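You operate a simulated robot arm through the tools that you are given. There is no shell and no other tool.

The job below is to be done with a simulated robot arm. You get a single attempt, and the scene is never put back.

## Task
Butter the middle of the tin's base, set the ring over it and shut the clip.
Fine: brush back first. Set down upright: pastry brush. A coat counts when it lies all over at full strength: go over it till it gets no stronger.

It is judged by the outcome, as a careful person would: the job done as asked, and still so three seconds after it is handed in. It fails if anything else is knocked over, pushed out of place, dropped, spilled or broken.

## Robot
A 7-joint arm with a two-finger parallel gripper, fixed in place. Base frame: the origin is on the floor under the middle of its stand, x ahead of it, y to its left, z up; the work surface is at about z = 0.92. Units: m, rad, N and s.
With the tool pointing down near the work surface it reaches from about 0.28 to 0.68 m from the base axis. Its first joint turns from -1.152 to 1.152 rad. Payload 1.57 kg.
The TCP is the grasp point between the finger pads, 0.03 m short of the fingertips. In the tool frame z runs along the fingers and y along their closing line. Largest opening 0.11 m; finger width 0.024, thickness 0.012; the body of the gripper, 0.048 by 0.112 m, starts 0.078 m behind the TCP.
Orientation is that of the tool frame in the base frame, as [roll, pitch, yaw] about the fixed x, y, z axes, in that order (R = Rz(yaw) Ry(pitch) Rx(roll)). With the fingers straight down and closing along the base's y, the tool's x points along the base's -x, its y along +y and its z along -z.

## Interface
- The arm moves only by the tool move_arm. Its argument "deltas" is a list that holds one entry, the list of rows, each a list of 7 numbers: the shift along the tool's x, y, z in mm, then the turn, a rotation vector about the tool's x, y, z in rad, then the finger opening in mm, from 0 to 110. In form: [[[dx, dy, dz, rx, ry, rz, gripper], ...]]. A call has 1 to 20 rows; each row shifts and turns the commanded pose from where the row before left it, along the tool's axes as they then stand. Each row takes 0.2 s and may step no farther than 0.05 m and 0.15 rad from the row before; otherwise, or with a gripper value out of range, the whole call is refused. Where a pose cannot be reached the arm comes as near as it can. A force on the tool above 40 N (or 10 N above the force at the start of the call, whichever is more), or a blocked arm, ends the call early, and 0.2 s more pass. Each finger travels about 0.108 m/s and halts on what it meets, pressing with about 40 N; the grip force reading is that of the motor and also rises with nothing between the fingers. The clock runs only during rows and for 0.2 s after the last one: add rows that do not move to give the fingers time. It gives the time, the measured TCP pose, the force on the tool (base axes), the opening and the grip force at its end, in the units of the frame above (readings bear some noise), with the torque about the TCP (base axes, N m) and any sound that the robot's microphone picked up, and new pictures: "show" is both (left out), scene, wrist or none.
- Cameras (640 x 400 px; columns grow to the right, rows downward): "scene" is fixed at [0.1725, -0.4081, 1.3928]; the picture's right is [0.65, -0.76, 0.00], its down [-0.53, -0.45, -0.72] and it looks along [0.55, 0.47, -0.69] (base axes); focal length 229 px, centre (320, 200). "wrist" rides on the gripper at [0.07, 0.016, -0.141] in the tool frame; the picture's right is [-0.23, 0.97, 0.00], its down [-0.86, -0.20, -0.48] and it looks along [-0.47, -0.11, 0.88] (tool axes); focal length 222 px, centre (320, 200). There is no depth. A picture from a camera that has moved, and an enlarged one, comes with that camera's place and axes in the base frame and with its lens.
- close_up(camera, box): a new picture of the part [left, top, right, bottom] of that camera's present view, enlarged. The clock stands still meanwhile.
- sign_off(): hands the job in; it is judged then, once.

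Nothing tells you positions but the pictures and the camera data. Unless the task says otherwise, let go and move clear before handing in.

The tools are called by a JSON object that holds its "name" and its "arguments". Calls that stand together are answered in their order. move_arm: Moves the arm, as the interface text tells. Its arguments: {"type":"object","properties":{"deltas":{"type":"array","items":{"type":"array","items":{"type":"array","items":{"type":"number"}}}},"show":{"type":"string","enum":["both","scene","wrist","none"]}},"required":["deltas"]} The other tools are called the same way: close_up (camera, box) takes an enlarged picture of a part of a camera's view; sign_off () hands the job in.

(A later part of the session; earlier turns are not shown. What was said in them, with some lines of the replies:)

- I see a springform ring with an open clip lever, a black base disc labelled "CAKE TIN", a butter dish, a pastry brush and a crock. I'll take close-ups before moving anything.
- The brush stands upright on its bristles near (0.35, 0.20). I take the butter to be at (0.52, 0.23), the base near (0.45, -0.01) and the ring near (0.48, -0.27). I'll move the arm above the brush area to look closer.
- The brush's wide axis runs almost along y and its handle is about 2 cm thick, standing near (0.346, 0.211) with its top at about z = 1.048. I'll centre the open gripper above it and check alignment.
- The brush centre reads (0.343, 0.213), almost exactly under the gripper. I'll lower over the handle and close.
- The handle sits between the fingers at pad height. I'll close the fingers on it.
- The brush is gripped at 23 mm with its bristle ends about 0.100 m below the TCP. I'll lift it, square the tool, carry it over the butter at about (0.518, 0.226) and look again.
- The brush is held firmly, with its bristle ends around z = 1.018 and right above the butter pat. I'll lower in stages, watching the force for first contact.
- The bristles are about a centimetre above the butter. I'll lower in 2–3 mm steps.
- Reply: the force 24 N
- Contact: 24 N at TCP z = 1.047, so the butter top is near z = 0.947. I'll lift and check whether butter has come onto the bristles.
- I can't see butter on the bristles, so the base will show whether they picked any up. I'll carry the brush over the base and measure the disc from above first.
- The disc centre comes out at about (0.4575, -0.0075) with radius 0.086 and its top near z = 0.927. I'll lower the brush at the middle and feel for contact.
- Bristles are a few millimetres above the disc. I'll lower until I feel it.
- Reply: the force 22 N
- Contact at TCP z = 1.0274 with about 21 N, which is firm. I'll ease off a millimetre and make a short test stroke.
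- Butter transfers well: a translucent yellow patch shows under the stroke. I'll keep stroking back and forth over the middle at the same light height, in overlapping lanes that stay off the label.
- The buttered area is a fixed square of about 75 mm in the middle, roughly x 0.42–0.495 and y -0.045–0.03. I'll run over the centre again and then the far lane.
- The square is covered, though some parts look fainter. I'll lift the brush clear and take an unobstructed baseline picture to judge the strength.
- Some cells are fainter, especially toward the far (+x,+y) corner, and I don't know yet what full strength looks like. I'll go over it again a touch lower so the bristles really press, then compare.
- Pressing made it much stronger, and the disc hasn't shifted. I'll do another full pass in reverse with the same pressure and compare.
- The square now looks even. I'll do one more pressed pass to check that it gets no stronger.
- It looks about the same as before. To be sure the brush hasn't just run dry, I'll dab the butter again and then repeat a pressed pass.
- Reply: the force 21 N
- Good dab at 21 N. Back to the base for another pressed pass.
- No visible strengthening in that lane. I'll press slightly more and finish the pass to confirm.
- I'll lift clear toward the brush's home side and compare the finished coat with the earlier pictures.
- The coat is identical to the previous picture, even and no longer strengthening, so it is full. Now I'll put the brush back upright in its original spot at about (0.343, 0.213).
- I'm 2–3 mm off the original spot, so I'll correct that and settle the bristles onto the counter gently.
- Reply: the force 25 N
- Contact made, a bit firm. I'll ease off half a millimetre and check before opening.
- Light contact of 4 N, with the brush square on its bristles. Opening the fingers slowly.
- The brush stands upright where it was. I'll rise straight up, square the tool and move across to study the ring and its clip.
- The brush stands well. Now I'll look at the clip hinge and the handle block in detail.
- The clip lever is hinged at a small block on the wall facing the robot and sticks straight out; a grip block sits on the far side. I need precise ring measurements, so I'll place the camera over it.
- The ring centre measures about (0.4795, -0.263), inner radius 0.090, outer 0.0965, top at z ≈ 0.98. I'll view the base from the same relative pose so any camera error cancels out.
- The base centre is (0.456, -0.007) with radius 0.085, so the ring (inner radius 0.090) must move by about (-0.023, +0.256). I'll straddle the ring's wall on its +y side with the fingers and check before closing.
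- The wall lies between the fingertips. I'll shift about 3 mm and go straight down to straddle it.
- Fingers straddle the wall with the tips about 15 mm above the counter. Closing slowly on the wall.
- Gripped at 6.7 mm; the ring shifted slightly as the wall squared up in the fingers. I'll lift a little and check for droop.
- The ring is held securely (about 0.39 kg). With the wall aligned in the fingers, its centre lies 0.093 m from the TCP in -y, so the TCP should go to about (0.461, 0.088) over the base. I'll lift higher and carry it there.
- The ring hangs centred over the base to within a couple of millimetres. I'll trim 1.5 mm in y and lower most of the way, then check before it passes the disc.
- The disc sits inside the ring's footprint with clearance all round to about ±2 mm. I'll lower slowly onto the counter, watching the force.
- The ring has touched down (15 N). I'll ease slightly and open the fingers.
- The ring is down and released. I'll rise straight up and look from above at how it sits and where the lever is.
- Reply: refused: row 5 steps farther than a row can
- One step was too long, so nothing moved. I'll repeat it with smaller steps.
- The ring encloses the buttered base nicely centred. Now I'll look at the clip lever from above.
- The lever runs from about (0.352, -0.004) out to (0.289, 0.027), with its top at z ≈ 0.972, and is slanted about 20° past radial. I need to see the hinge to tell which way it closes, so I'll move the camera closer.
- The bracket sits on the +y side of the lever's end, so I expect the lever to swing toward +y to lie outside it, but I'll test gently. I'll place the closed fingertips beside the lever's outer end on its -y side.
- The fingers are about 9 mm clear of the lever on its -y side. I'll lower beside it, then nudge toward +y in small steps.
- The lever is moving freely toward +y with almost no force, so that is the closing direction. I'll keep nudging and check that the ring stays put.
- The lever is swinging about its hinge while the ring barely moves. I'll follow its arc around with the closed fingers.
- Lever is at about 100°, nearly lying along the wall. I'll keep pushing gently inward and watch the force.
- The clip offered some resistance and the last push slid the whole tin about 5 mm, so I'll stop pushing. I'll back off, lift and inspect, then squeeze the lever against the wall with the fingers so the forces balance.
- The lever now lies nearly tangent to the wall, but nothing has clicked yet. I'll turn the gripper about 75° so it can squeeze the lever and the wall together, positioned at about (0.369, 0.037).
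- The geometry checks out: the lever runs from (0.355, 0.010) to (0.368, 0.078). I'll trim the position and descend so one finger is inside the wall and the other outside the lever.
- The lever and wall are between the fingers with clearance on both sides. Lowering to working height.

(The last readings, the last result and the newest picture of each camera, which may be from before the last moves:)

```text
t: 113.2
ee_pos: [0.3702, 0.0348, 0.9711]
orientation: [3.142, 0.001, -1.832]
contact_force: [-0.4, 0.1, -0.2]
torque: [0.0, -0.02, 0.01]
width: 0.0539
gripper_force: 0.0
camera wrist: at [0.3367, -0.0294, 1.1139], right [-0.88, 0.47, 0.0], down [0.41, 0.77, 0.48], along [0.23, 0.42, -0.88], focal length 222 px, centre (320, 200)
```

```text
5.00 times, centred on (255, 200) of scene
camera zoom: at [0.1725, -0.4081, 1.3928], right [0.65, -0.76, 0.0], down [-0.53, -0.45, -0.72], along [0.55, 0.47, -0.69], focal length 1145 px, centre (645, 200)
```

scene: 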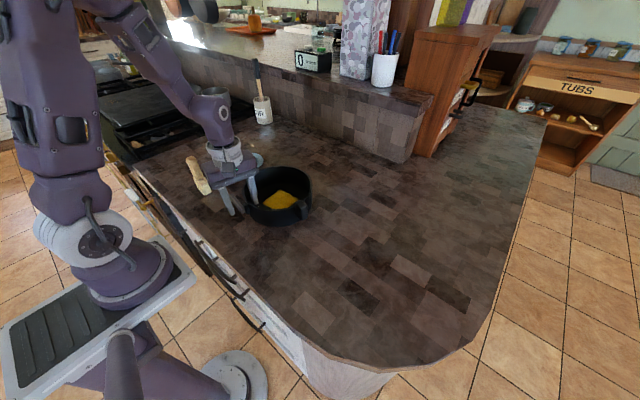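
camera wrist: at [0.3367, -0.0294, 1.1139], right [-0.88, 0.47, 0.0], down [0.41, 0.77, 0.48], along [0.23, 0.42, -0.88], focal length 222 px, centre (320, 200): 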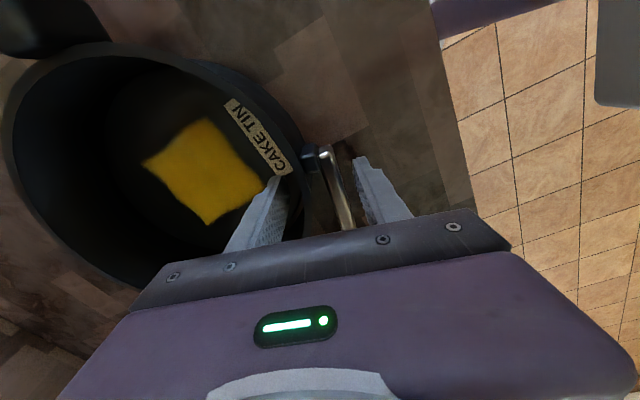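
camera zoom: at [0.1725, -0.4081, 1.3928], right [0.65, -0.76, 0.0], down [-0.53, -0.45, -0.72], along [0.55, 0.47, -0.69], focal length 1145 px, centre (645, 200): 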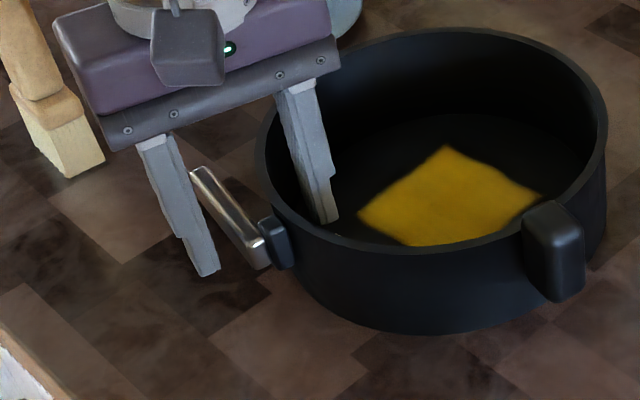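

Everything is straddled correctly. I'll close gradually and listen for the click.

{"name": "move_arm", "arguments": {"deltas": [[[0, 0, 0, 0, 0, 0, 48], [0, 0, 0, 0, 0, 0, 43], [0, 0, 0, 0, 0, 0, 39], [0, 0, 0, 0, 0, 0, 36], [0, 0, 0, 0, 0, 0, 36]]]}}

{"name": "close_up", "arguments": {"camera": "wrist", "box": [220, 90, 420, 240]}}

{"name": "close_up", "arguments": {"camera": "scene", "box": [205, 160, 305, 240]}}

```text
t: 114.4
ee_pos: [0.3712, 0.0347, 0.9728]
orientation: [-3.141, 0.002, -1.832]
contact_force: [-0.5, 0.1, -0.3]
torque: [0.03, 0.01, 0.01]
width: 0.0366
gripper_force: 0.8
camera wrist: at [0.3366, -0.0295, 1.114], right [-0.88, 0.47, 0.0], down [0.41, 0.77, 0.48], along [0.23, 0.42, -0.88], focal length 222 px, centre (320, 200)
```

scene: 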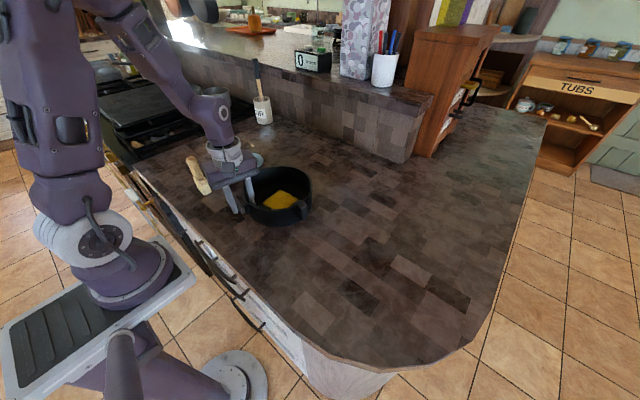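
wrist: 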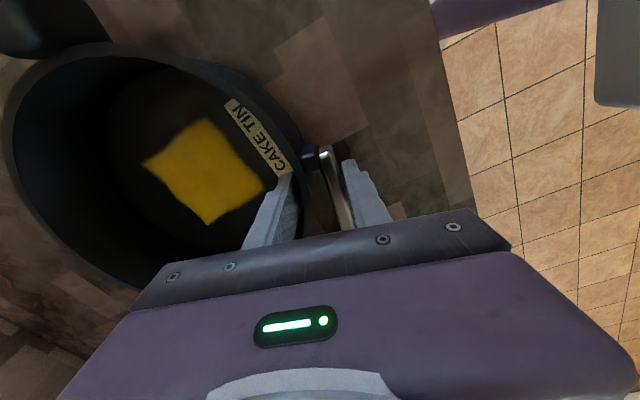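

```text
2.67 times, centred on (320, 165) of wrist
camera zoom: at [0.3366, -0.0295, 1.114], right [-0.88, 0.47, 0.0], down [0.41, 0.77, 0.48], along [0.23, 0.42, -0.88], focal length 592 px, centre (320, 293)
```

zoom: 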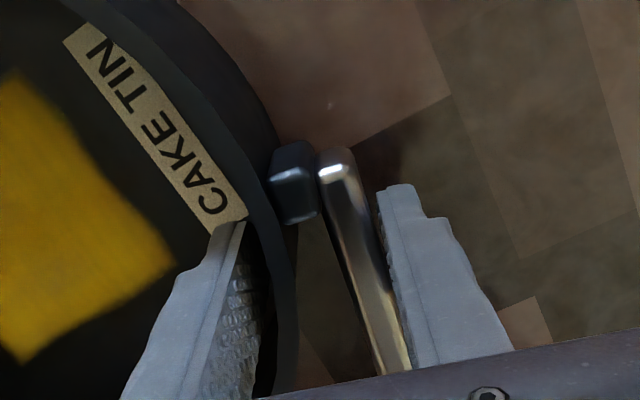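

```text
5.00 times, centred on (255, 200) of scene
camera zoom: at [0.1725, -0.4081, 1.3928], right [0.65, -0.76, 0.0], down [-0.53, -0.45, -0.72], along [0.55, 0.47, -0.69], focal length 1145 px, centre (645, 200)
```

zoom: 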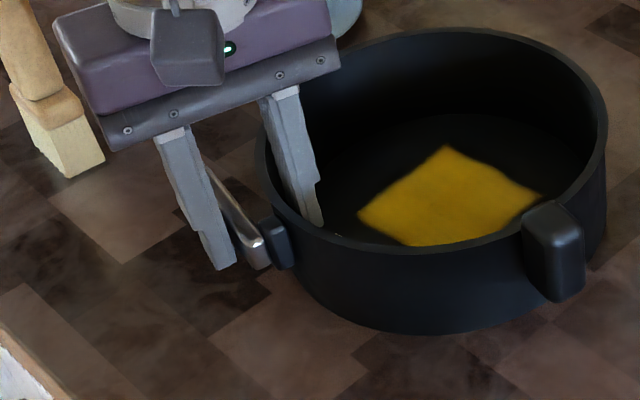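

Both fingers are close to contact now. I'll continue closing in small increments.

{"name": "move_arm", "arguments": {"deltas": [[[0, 0, 0, 0, 0, 0, 34], [0, 0, 0, 0, 0, 0, 32], [0, 0, 0, 0, 0, 0, 30], [0, 0, 0, 0, 0, 0, 30]]], "show": "none"}}

{"name": "close_up", "arguments": {"camera": "wrist", "box": [220, 90, 420, 240]}}

{"name": "close_up", "arguments": {"camera": "scene", "box": [205, 160, 305, 240]}}

```text
t: 115.4
ee_pos: [0.3707, 0.0334, 0.9718]
orientation: [-3.141, 0.0, -1.832]
contact_force: [-2.1, 0.8, -1.2]
torque: [0.0, 0.05, 0.05]
width: 0.0322
gripper_force: 1.3
```

```text
2.67 times, centred on (320, 165) of wrist
camera zoom: at [0.3366, -0.0294, 1.114], right [-0.88, 0.47, 0.0], down [0.41, 0.77, 0.48], along [0.23, 0.42, -0.88], focal length 592 px, centre (320, 293)
```

zoom: 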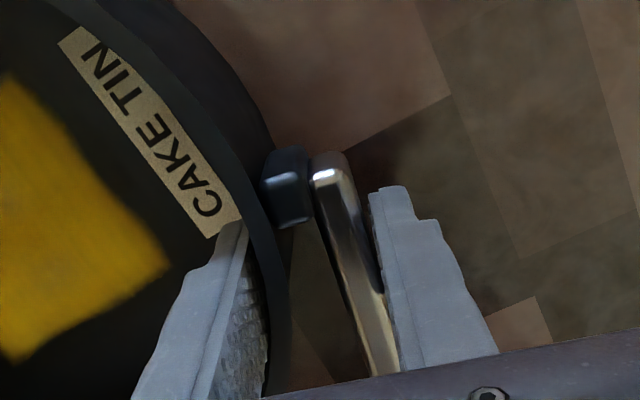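

```text
5.00 times, centred on (255, 200) of scene
camera zoom: at [0.1725, -0.408, 1.3928], right [0.65, -0.76, 0.0], down [-0.53, -0.45, -0.72], along [0.55, 0.47, -0.69], focal length 1145 px, centre (645, 200)
```

zoom: 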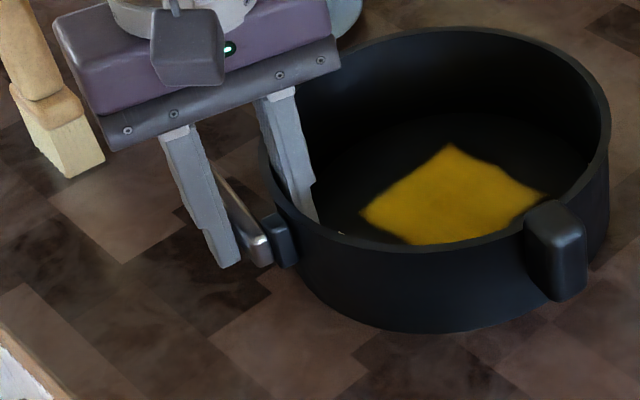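

{"name": "move_arm", "arguments": {"deltas": [[[0, 0, 0, 0, 0, 0, 28], [0, 0, 0, 0, 0, 0, 26], [0, 0, 0, 0, 0, 0, 24], [0, 0, 0, 0, 0, 0, 24]]], "show": "none"}}

{"name": "close_up", "arguments": {"camera": "wrist", "box": [220, 90, 420, 240]}}

{"name": "close_up", "arguments": {"camera": "scene", "box": [205, 160, 305, 240]}}

```text
t: 116.4
ee_pos: [0.3717, 0.0347, 0.972]
orientation: [-3.142, -0.001, -1.833]
contact_force: [1.6, -1.7, -0.7]
torque: [0.12, 0.34, -0.02]
width: 0.0303
gripper_force: 39.1
```

```text
2.67 times, centred on (320, 165) of wrist
camera zoom: at [0.3368, -0.0296, 1.114], right [-0.88, 0.47, 0.0], down [0.41, 0.77, 0.48], along [0.23, 0.42, -0.88], focal length 592 px, centre (320, 293)
```

zoom: 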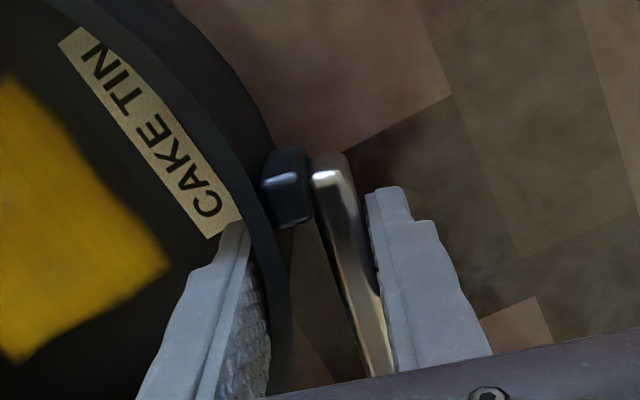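

```text
5.00 times, centred on (255, 200) of scene
camera zoom: at [0.1726, -0.4081, 1.3928], right [0.65, -0.76, 0.0], down [-0.53, -0.45, -0.72], along [0.55, 0.47, -0.69], focal length 1145 px, centre (645, 200)
```

zoom: 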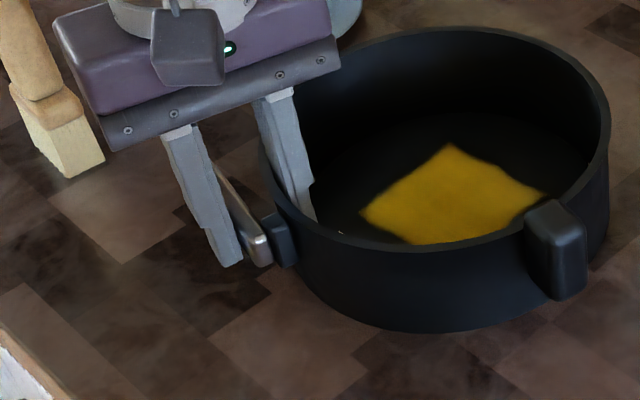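

The fingers are now squeezing lever and wall together at 39 N, and the lever doesn't move further. I'll hold a moment longer at full squeeze, then release and inspect the lever's position.

{"name": "move_arm", "arguments": {"deltas": [[[0, 0, 0, 0, 0, 0, 15], [0, 0, 0, 0, 0, 0, 5], [0, 0, 0, 0, 0, 0, 0], [0, 0, 0, 0, 0, 0, 0]]], "show": "none"}}

{"name": "close_up", "arguments": {"camera": "wrist", "box": [220, 90, 420, 240]}}

```text
t: 117.4
ee_pos: [0.3715, 0.0335, 0.9715]
orientation: [-3.14, -0.001, -1.834]
contact_force: [0.7, -3.0, 0.4]
torque: [0.09, 0.32, -0.05]
width: 0.03
gripper_force: 39.4
```

```text
2.67 times, centred on (320, 165) of wrist
camera zoom: at [0.3367, -0.0295, 1.114], right [-0.88, 0.47, 0.0], down [0.41, 0.77, 0.48], along [0.23, 0.42, -0.88], focal length 592 px, centre (320, 293)
```

zoom: 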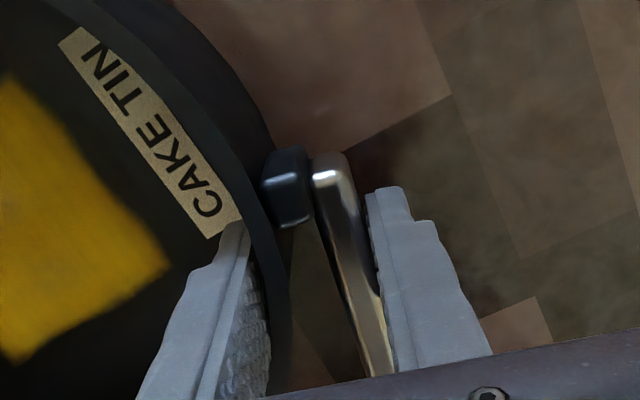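

No further movement at 39 N near the hinge, so it is either fully shut or needs more leverage. I'll open, lift and look at the lever.

{"name": "move_arm", "arguments": {"deltas": [[[0, 0, 0, 0, 0, 0, 36], [0, 0, 0, 0, 0, 0, 54], [0, 0, 0, 0, 0, 0, 56], [0, 0, -30, 0, 0, 0, 56], [0, 0, -45, 0, 0, 0, 56], [0, 0, -45, 0, 0, 0, 56], [0, 0, -45, 0, 0, 0, 56], [0, 0, 0, 0, 0, 0, 56], [0, 0, 0, 0, 0, 0, 56]]]}}

{"name": "close_up", "arguments": {"camera": "wrist", "box": [240, 80, 400, 200]}}

{"name": "close_up", "arguments": {"camera": "scene", "box": [225, 175, 275, 220]}}

{"name": "close_up", "arguments": {"camera": "scene", "box": [215, 150, 325, 235]}}

```text
t: 119.4
ee_pos: [0.3684, 0.0358, 1.1366]
orientation: [3.141, 0.0, -1.833]
contact_force: [1.2, 0.5, -0.7]
torque: [0.03, 0.0, -0.02]
width: 0.0561
gripper_force: 0.1
camera wrist: at [0.3337, -0.0286, 1.2781], right [-0.88, 0.47, 0.0], down [0.41, 0.77, 0.48], along [0.23, 0.42, -0.88], focal length 222 px, centre (320, 200)
```

scene: 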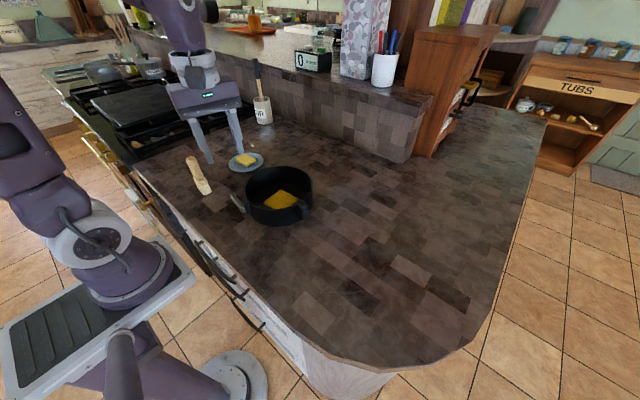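
wrist: 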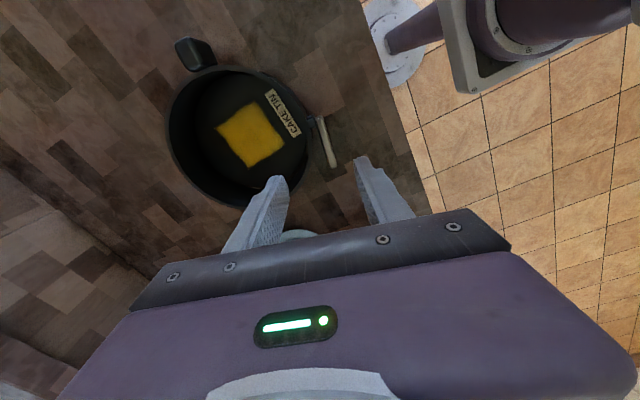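

```text
3.33 times, centred on (320, 140) of wrist
camera zoom: at [0.3337, -0.0286, 1.2781], right [-0.88, 0.47, 0.0], down [0.41, 0.77, 0.48], along [0.23, 0.42, -0.88], focal length 740 px, centre (320, 400)
```

zoom: 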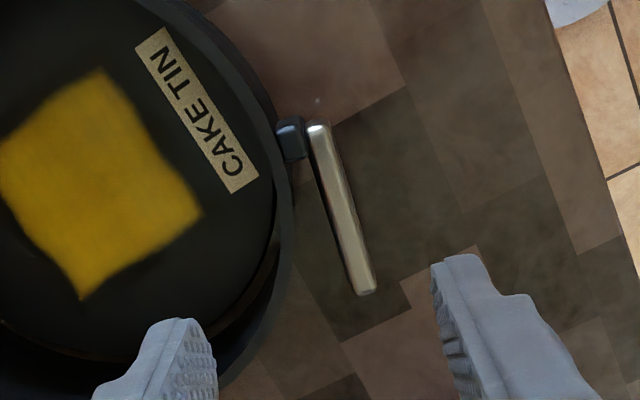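

```text
8.89 times, centred on (250, 198) of scene
camera zoom: at [0.1725, -0.4081, 1.3928], right [0.65, -0.76, 0.0], down [-0.53, -0.45, -0.72], along [0.55, 0.47, -0.69], focal length 2036 px, centre (942, 222)
```

zoom: 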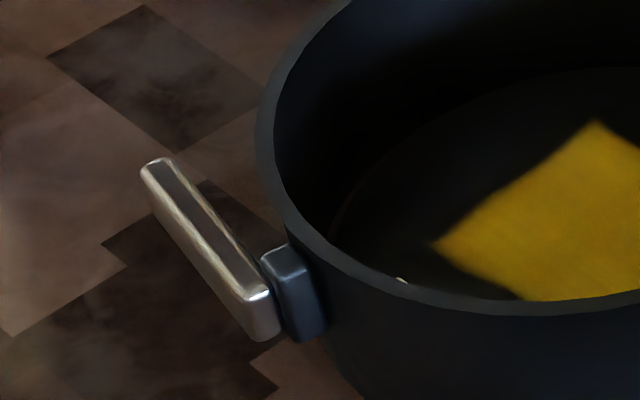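

```text
4.71 times, centred on (270, 192) of scene
camera zoom: at [0.1725, -0.4081, 1.3928], right [0.65, -0.76, 0.0], down [-0.53, -0.45, -0.72], along [0.55, 0.47, -0.69], focal length 1078 px, centre (555, 235)
```

zoom: 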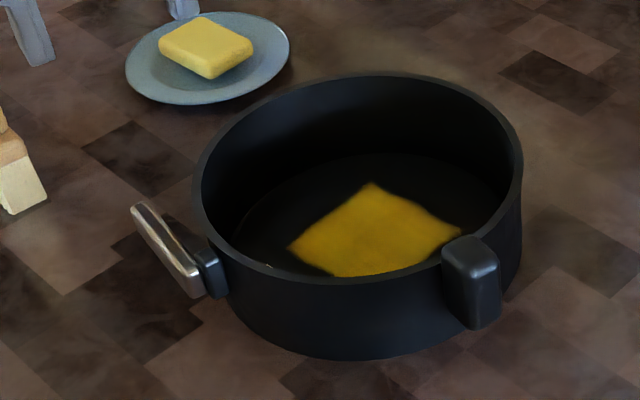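

The lever lies along the bracket and holds its position, but I heard no click. To be certain it is fully shut, I'll squeeze once more nearer the lever's free end, where leverage is roughly double.

{"name": "move_arm", "arguments": {"deltas": [[[-11, -2, 0, 0, 0, 0, 60], [-10.4, -1.6, 0, 0, 0, 0, 60], [0, 0, 0, 0, 0, 0.0875, 60], [0, 0, 0, 0, 0, 0.0875, 60], [0, 0, 40, 0, 0, 0, 60], [0, 0, 40, 0, 0, 0, 60], [0, 0, 35, 0, 0, 0, 60], [0, 0, 0, 0, 0, 0, 60], [0, 0, 0, 0, 0, 0, 60]]]}}

{"name": "close_up", "arguments": {"camera": "wrist", "box": [220, 90, 420, 240]}}

{"name": "close_up", "arguments": {"camera": "scene", "box": [205, 150, 305, 230]}}

```text
t: 121.4
ee_pos: [0.3802, 0.0538, 1.0197]
orientation: [-3.141, -0.001, -2.006]
contact_force: [-0.8, 0.4, -0.2]
torque: [-0.01, 0.03, 0.01]
width: 0.0599
gripper_force: 0.0
camera wrist: at [0.3353, -0.0029, 1.1619], right [-0.79, 0.62, 0.0], down [0.54, 0.69, 0.48], along [0.3, 0.38, -0.88], focal length 222 px, centre (320, 200)
```

scene: 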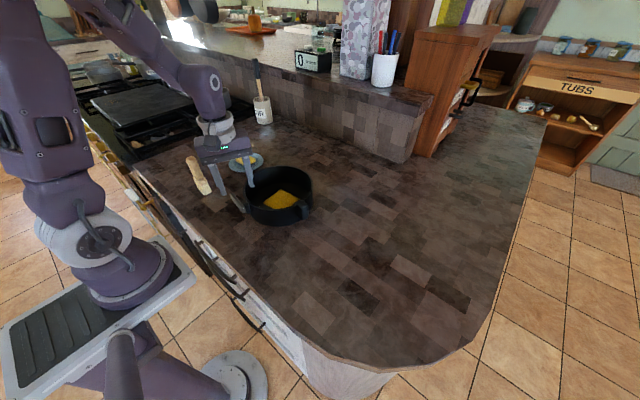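
wrist: 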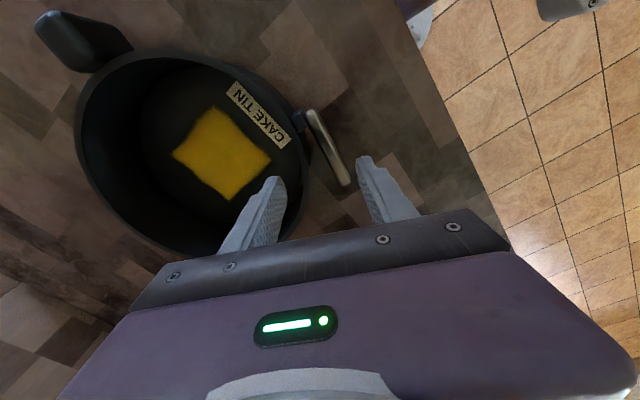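

```text
2.67 times, centred on (320, 165) of wrist
camera zoom: at [0.3353, -0.0029, 1.1619], right [-0.79, 0.62, 0.0], down [0.54, 0.69, 0.48], along [0.3, 0.38, -0.88], focal length 592 px, centre (320, 293)
```

zoom: 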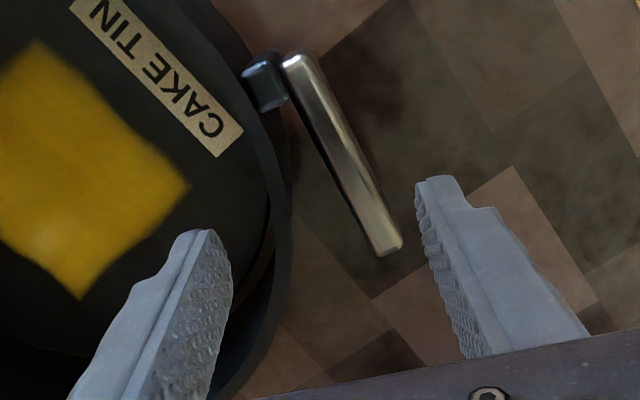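

```text
5.00 times, centred on (255, 190) of scene
camera zoom: at [0.1725, -0.4081, 1.3928], right [0.65, -0.76, 0.0], down [-0.53, -0.45, -0.72], along [0.55, 0.47, -0.69], focal length 1145 px, centre (645, 250)
```

zoom: 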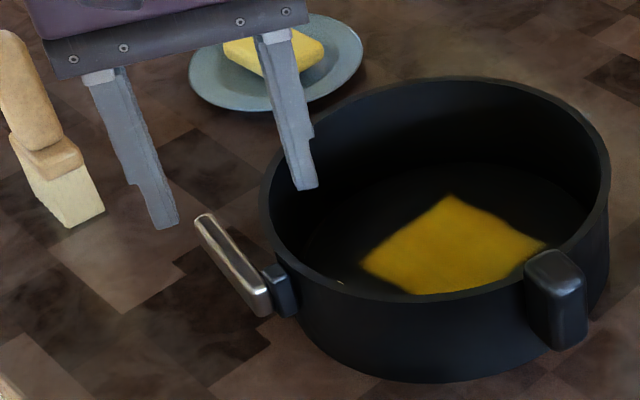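

The lever's outer portion is between the fingers. Lowering and squeezing.

{"name": "move_arm", "arguments": {"deltas": [[[0, 0, 25, 0, 0, 0, 60], [0, 0, 15, 0, 0, 0, 60], [0, 0, 8, 0, 0, 0, 60], [0, 0, 0, 0, 0, 0, 60], [0, 0, 0, 0, 0, 0, 52], [0, 0, 0, 0, 0, 0, 46], [0, 0, 0, 0, 0, 0, 42], [0, 0, 0, 0, 0, 0, 42]]]}}

{"name": "close_up", "arguments": {"camera": "wrist", "box": [220, 90, 420, 240]}}

{"name": "close_up", "arguments": {"camera": "scene", "box": [205, 150, 305, 230]}}

```text
t: 123.2
ee_pos: [0.3803, 0.0539, 0.9726]
orientation: [-3.14, 0.0, -2.009]
contact_force: [-2.5, 0.6, -0.8]
torque: [0.0, -0.02, 0.03]
width: 0.044
gripper_force: 1.3
camera wrist: at [0.3357, -0.0026, 1.1146], right [-0.79, 0.62, 0.0], down [0.54, 0.69, 0.48], along [0.3, 0.38, -0.88], focal length 222 px, centre (320, 200)
```

scene: 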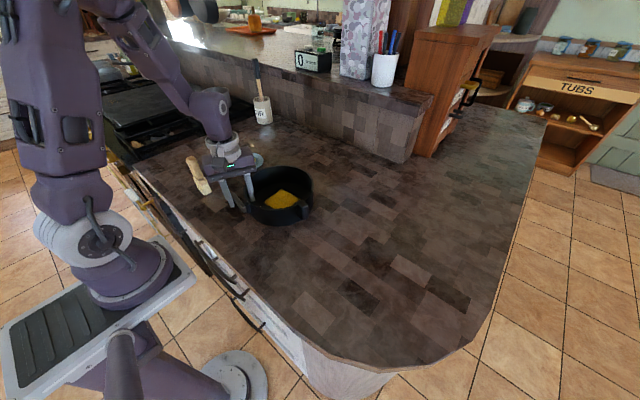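
wrist: 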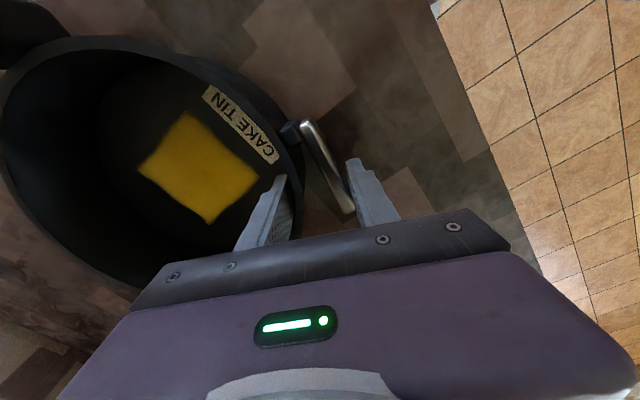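

```text
2.67 times, centred on (320, 165) of wrist
camera zoom: at [0.3357, -0.0026, 1.1146], right [-0.79, 0.62, 0.0], down [0.54, 0.69, 0.48], along [0.3, 0.38, -0.88], focal length 592 px, centre (320, 293)
```

zoom: 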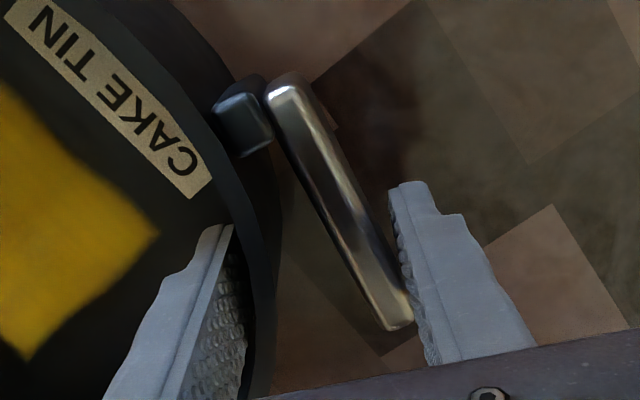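

```text
5.00 times, centred on (255, 190) of scene
camera zoom: at [0.1725, -0.408, 1.3928], right [0.65, -0.76, 0.0], down [-0.53, -0.45, -0.72], along [0.55, 0.47, -0.69], focal length 1145 px, centre (645, 250)
```

zoom: 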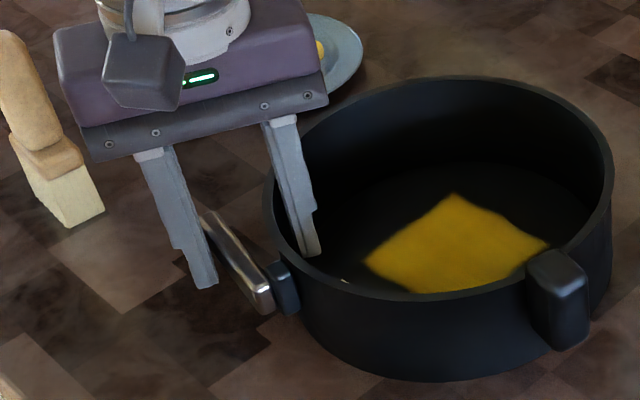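

The outer finger has met the lever first, so I'll shift the gripper 3 mm outward as it closes so both sides press evenly.

{"name": "move_arm", "arguments": {"deltas": [[[0, 1.5, 0, 0, 0, 0, 41], [0, 1.5, 0, 0, 0, 0, 38], [0, 0, 0, 0, 0, 0, 36], [0, 0, 0, 0, 0, 0, 34], [0, 0, 0, 0, 0, 0, 34]]], "show": "none"}}

{"name": "close_up", "arguments": {"camera": "wrist", "box": [220, 90, 420, 240]}}

{"name": "close_up", "arguments": {"camera": "scene", "box": [205, 150, 305, 230]}}

```text
t: 124.4
ee_pos: [0.3788, 0.0549, 0.9733]
orientation: [-3.141, -0.001, -2.007]
contact_force: [-0.7, -0.9, -0.3]
torque: [-0.07, 0.01, 0.02]
width: 0.0356
gripper_force: 1.4
```

```text
2.67 times, centred on (320, 165) of wrist
camera zoom: at [0.3327, -0.001, 1.1155], right [-0.79, 0.62, 0.0], down [0.54, 0.69, 0.48], along [0.3, 0.38, -0.88], focal length 592 px, centre (320, 293)
```

zoom: 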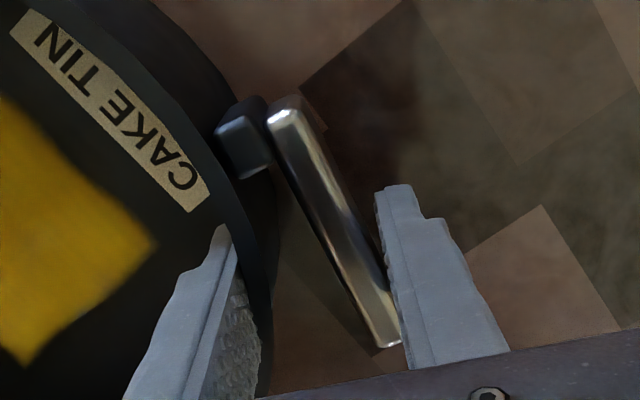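

```text
5.00 times, centred on (255, 190) of scene
camera zoom: at [0.1725, -0.4081, 1.3928], right [0.65, -0.76, 0.0], down [-0.53, -0.45, -0.72], along [0.55, 0.47, -0.69], focal length 1145 px, centre (645, 250)
```

zoom: 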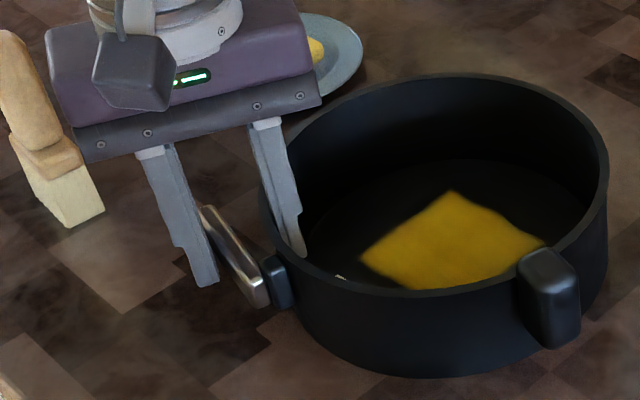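

{"name": "move_arm", "arguments": {"deltas": [[[0, 0, 0, 0, 0, 0, 31], [0, 0, 0, 0, 0, 0, 28], [0, 0, 0, 0, 0, 0, 24], [0, 0, 0, 0, 0, 0, 15], [0, 0, 0, 0, 0, 0, 5], [0, 0, 0, 0, 0, 0, 5]]], "show": "none"}}

{"name": "close_up", "arguments": {"camera": "wrist", "box": [220, 90, 420, 240]}}

{"name": "close_up", "arguments": {"camera": "scene", "box": [205, 150, 305, 230]}}

```text
t: 125.8
ee_pos: [0.3775, 0.0564, 0.9737]
orientation: [3.141, 0.0, -2.006]
contact_force: [1.7, -2.5, 0.5]
torque: [0.14, 0.38, 0.08]
width: 0.0334
gripper_force: 40.3
```

```text
2.67 times, centred on (320, 165) of wrist
camera zoom: at [0.3329, -0.0011, 1.1154], right [-0.79, 0.62, 0.0], down [0.54, 0.69, 0.48], along [0.3, 0.38, -0.88], focal length 592 px, centre (320, 293)
```

zoom: 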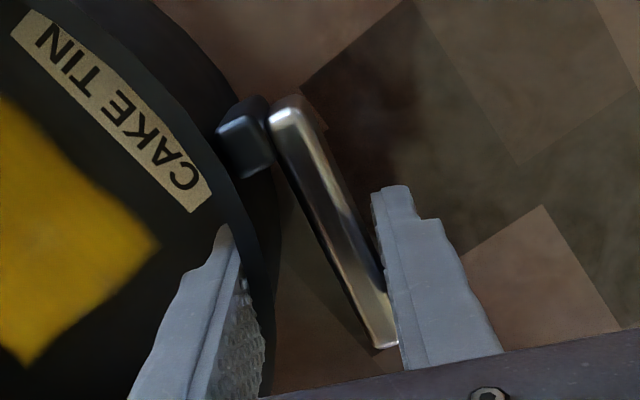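

```text
5.00 times, centred on (255, 190) of scene
camera zoom: at [0.1726, -0.4081, 1.3928], right [0.65, -0.76, 0.0], down [-0.53, -0.45, -0.72], along [0.55, 0.47, -0.69], focal length 1145 px, centre (645, 250)
```

zoom: 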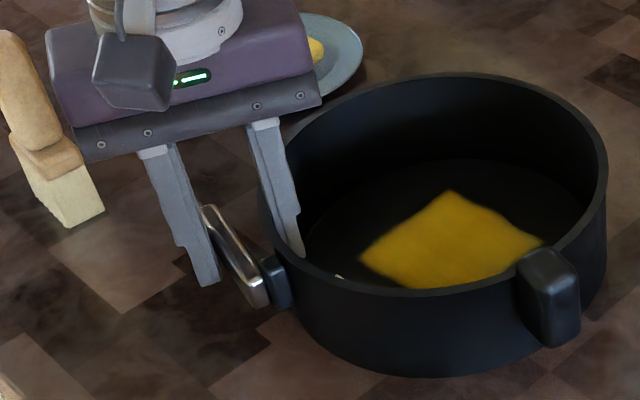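

A full 40 N at the lever's end moves it no further, so the clip is hard against its closed stop. I'll release, lift clear and inspect everything.

{"name": "move_arm", "arguments": {"deltas": [[[0, 0, 0, 0, 0, 0, 36], [0, 0, 0, 0, 0, 0, 46], [0, 0, 0, 0, 0, 0, 58], [0, 0, 0, 0, 0, 0, 60], [0, 0, -20, 0, 0, 0, 60], [0, 0, -45, 0, 0, 0, 60], [0, 0, -45, 0, 0, 0, 60], [0, 0, -45, 0, 0, 0, 60], [0, 0, -40, 0, 0, 0, 60], [0, 0, 0, 0, 0, 0, 60], [0, 0, 0, 0, 0, 0, 60]]]}}

{"name": "close_up", "arguments": {"camera": "wrist", "box": [150, 20, 390, 200]}}

{"name": "close_up", "arguments": {"camera": "scene", "box": [205, 150, 325, 235]}}

{"name": "close_up", "arguments": {"camera": "scene", "box": [225, 175, 275, 220]}}

```text
t: 128.2
ee_pos: [0.3787, 0.052, 1.1667]
orientation: [-3.141, 0.001, -2.007]
contact_force: [-0.1, -0.4, -0.6]
torque: [-0.01, 0.02, 0.0]
width: 0.0599
gripper_force: 0.0
camera wrist: at [0.3331, -0.0049, 1.3103], right [-0.79, 0.62, 0.0], down [0.54, 0.69, 0.48], along [0.3, 0.38, -0.88], focal length 222 px, centre (320, 200)
```

scene: 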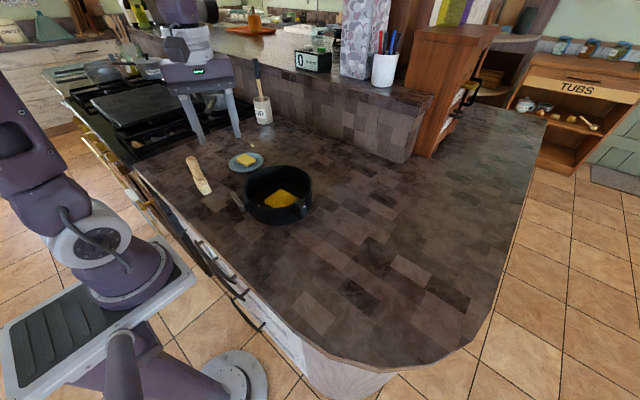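
wrist: 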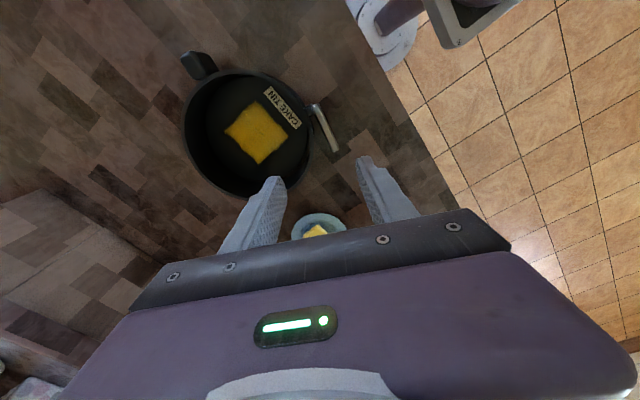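

```text
2.22 times, centred on (270, 110) of wrist
camera zoom: at [0.3331, -0.0049, 1.3103], right [-0.79, 0.62, 0.0], down [0.54, 0.69, 0.48], along [0.3, 0.38, -0.88], focal length 494 px, centre (431, 400)
```

zoom: 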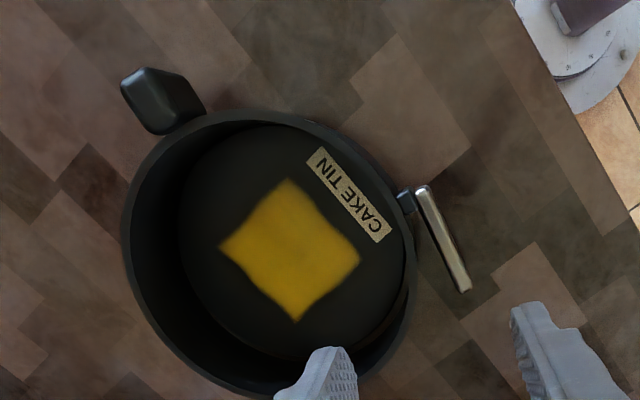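

```text
4.71 times, centred on (265, 192) of scene
camera zoom: at [0.1725, -0.4081, 1.3928], right [0.65, -0.76, 0.0], down [-0.53, -0.45, -0.72], along [0.55, 0.47, -0.69], focal length 1078 px, centre (579, 235)
```

zoom: 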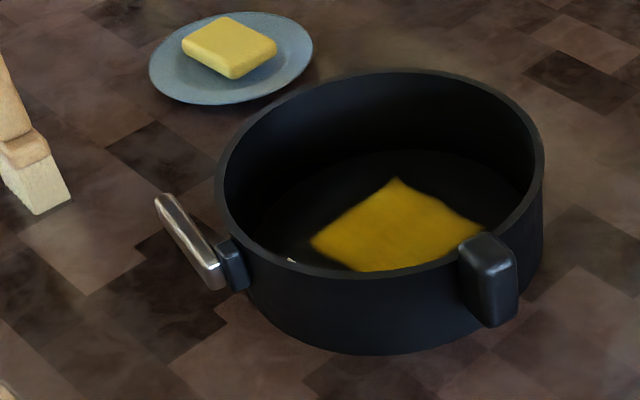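

```text
8.89 times, centred on (250, 198) of scene
camera zoom: at [0.1725, -0.4081, 1.3928], right [0.65, -0.76, 0.0], down [-0.53, -0.45, -0.72], along [0.55, 0.47, -0.69], focal length 2036 px, centre (942, 222)
```

zoom: 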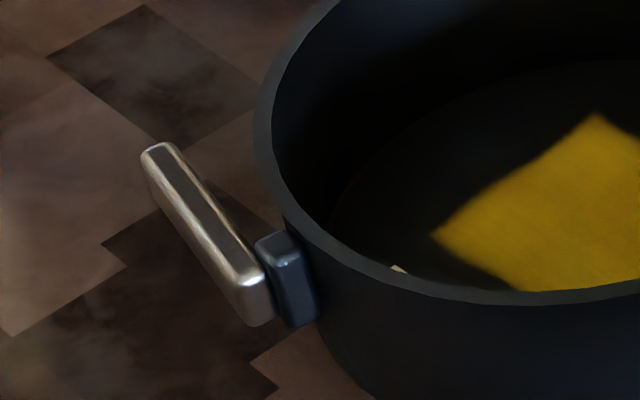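

The lever direction (about 77°) matches the wall tangent at the hinge (about 79°) and it stays put after release, so the clip is shut. I'll move well clear, wait a moment and make a last check of everything.

{"name": "move_arm", "arguments": {"deltas": [[[0, 0, -30, 0, 0, 0, 60], [0, 0, -30, 0, 0, 0, 60], [0, 0, 0, 0, 0, 0, 60], [0, 0, 0, 0, 0, 0, 60], [0, 0, 0, 0, 0, 0, 60], [0, 0, 0, 0, 0, 0, 60], [0, 0, 0, 0, 0, 0, 60]]]}}

{"name": "close_up", "arguments": {"camera": "scene", "box": [165, 140, 325, 240]}}

{"name": "close_up", "arguments": {"camera": "scene", "box": [225, 175, 275, 220]}}

{"name": "close_up", "arguments": {"camera": "wrist", "box": [150, 20, 390, 200]}}

```text
t: 129.8
ee_pos: [0.3768, 0.053, 1.2287]
orientation: [3.141, 0.0, -2.007]
contact_force: [-0.5, 0.3, 1.1]
torque: [0.0, 0.03, -0.05]
width: 0.06
gripper_force: 0.0
camera wrist: at [0.3329, -0.004, 1.3709], right [-0.79, 0.62, 0.0], down [0.54, 0.69, 0.48], along [0.3, 0.38, -0.88], focal length 222 px, centre (320, 200)
```

scene: 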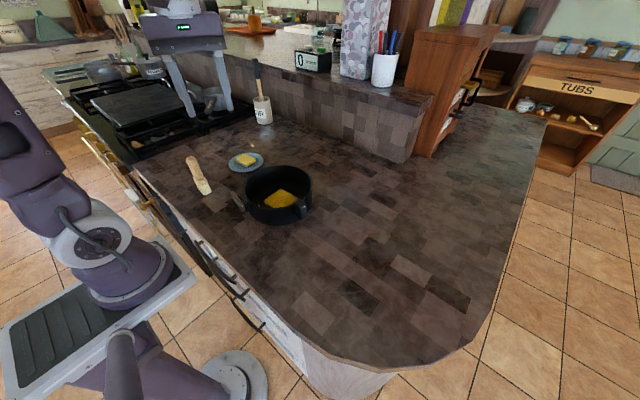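
wrist: 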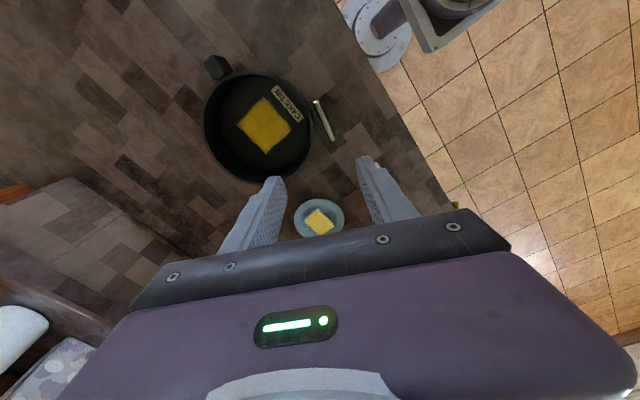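

```text
4.00 times, centred on (245, 190) of scene
camera zoom: at [0.1725, -0.4081, 1.3928], right [0.65, -0.76, 0.0], down [-0.53, -0.45, -0.72], along [0.55, 0.47, -0.69], focal length 916 px, centre (620, 240)
```

zoom: 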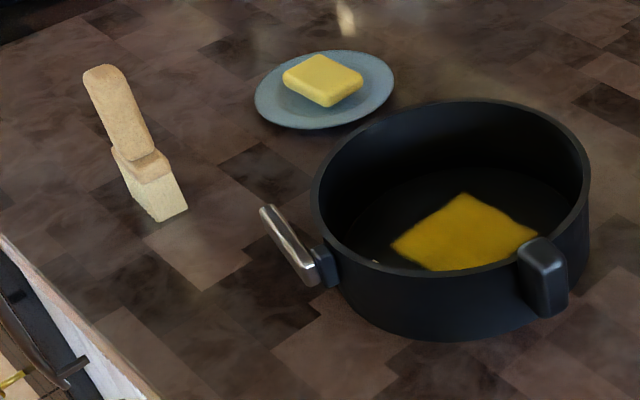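

```text
8.89 times, centred on (250, 198) of scene
camera zoom: at [0.1725, -0.4081, 1.3928], right [0.65, -0.76, 0.0], down [-0.53, -0.45, -0.72], along [0.55, 0.47, -0.69], focal length 2036 px, centre (942, 222)
```

zoom: 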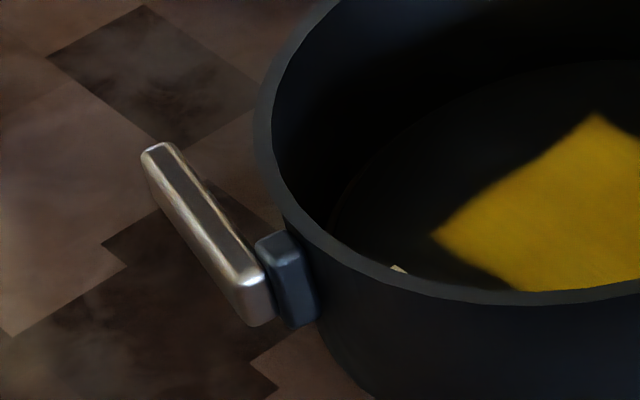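

```text
2.22 times, centred on (270, 110) of wrist
camera zoom: at [0.3329, -0.004, 1.3709], right [-0.79, 0.62, 0.0], down [0.54, 0.69, 0.48], along [0.3, 0.38, -0.88], focal length 494 px, centre (431, 400)
```

zoom: 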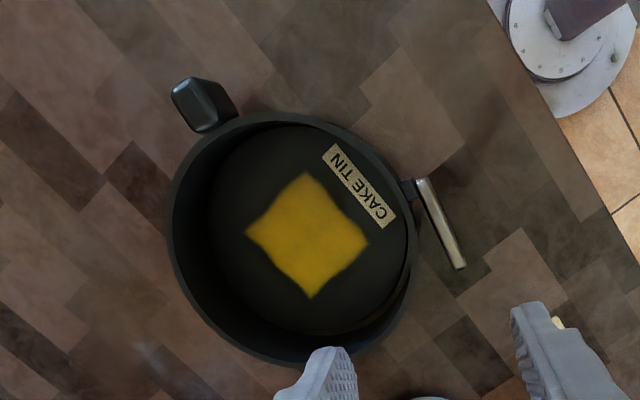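

The coat is even and full, and the brush stands upright back in its place. The ring sits flat around the base, and the clip lies shut and stays there. The gripper is empty and clear, so I'm handing in.

{"name": "sign_off", "arguments": {}}

```text
The job is handed in.
```

The job is handed in: the middle of the base is buttered, the ring is over it, and the clip is shut as far as I can tell. I never heard a click from it.

- **Butter:** the 75 mm square in the middle of the base is evenly coated. I reloaded the brush and went over it again, and it got no stronger.
- **Brush:** I put it back upright in its original spot before touching the ring.
- **Ring:** it sits flat on the counter around the base. While I closed the clip, the ring and base slid together, about 5 mm on the hardest push, and the ring turned about 10° on the base.
- **Clip:** I swung the lever round until it lay against the wall. Squeezing it at 40 N, including near its free end, moved it no further, and it stayed put after I let go.

Nothing else was moved, and the gripper was empty and clear when I signed off.
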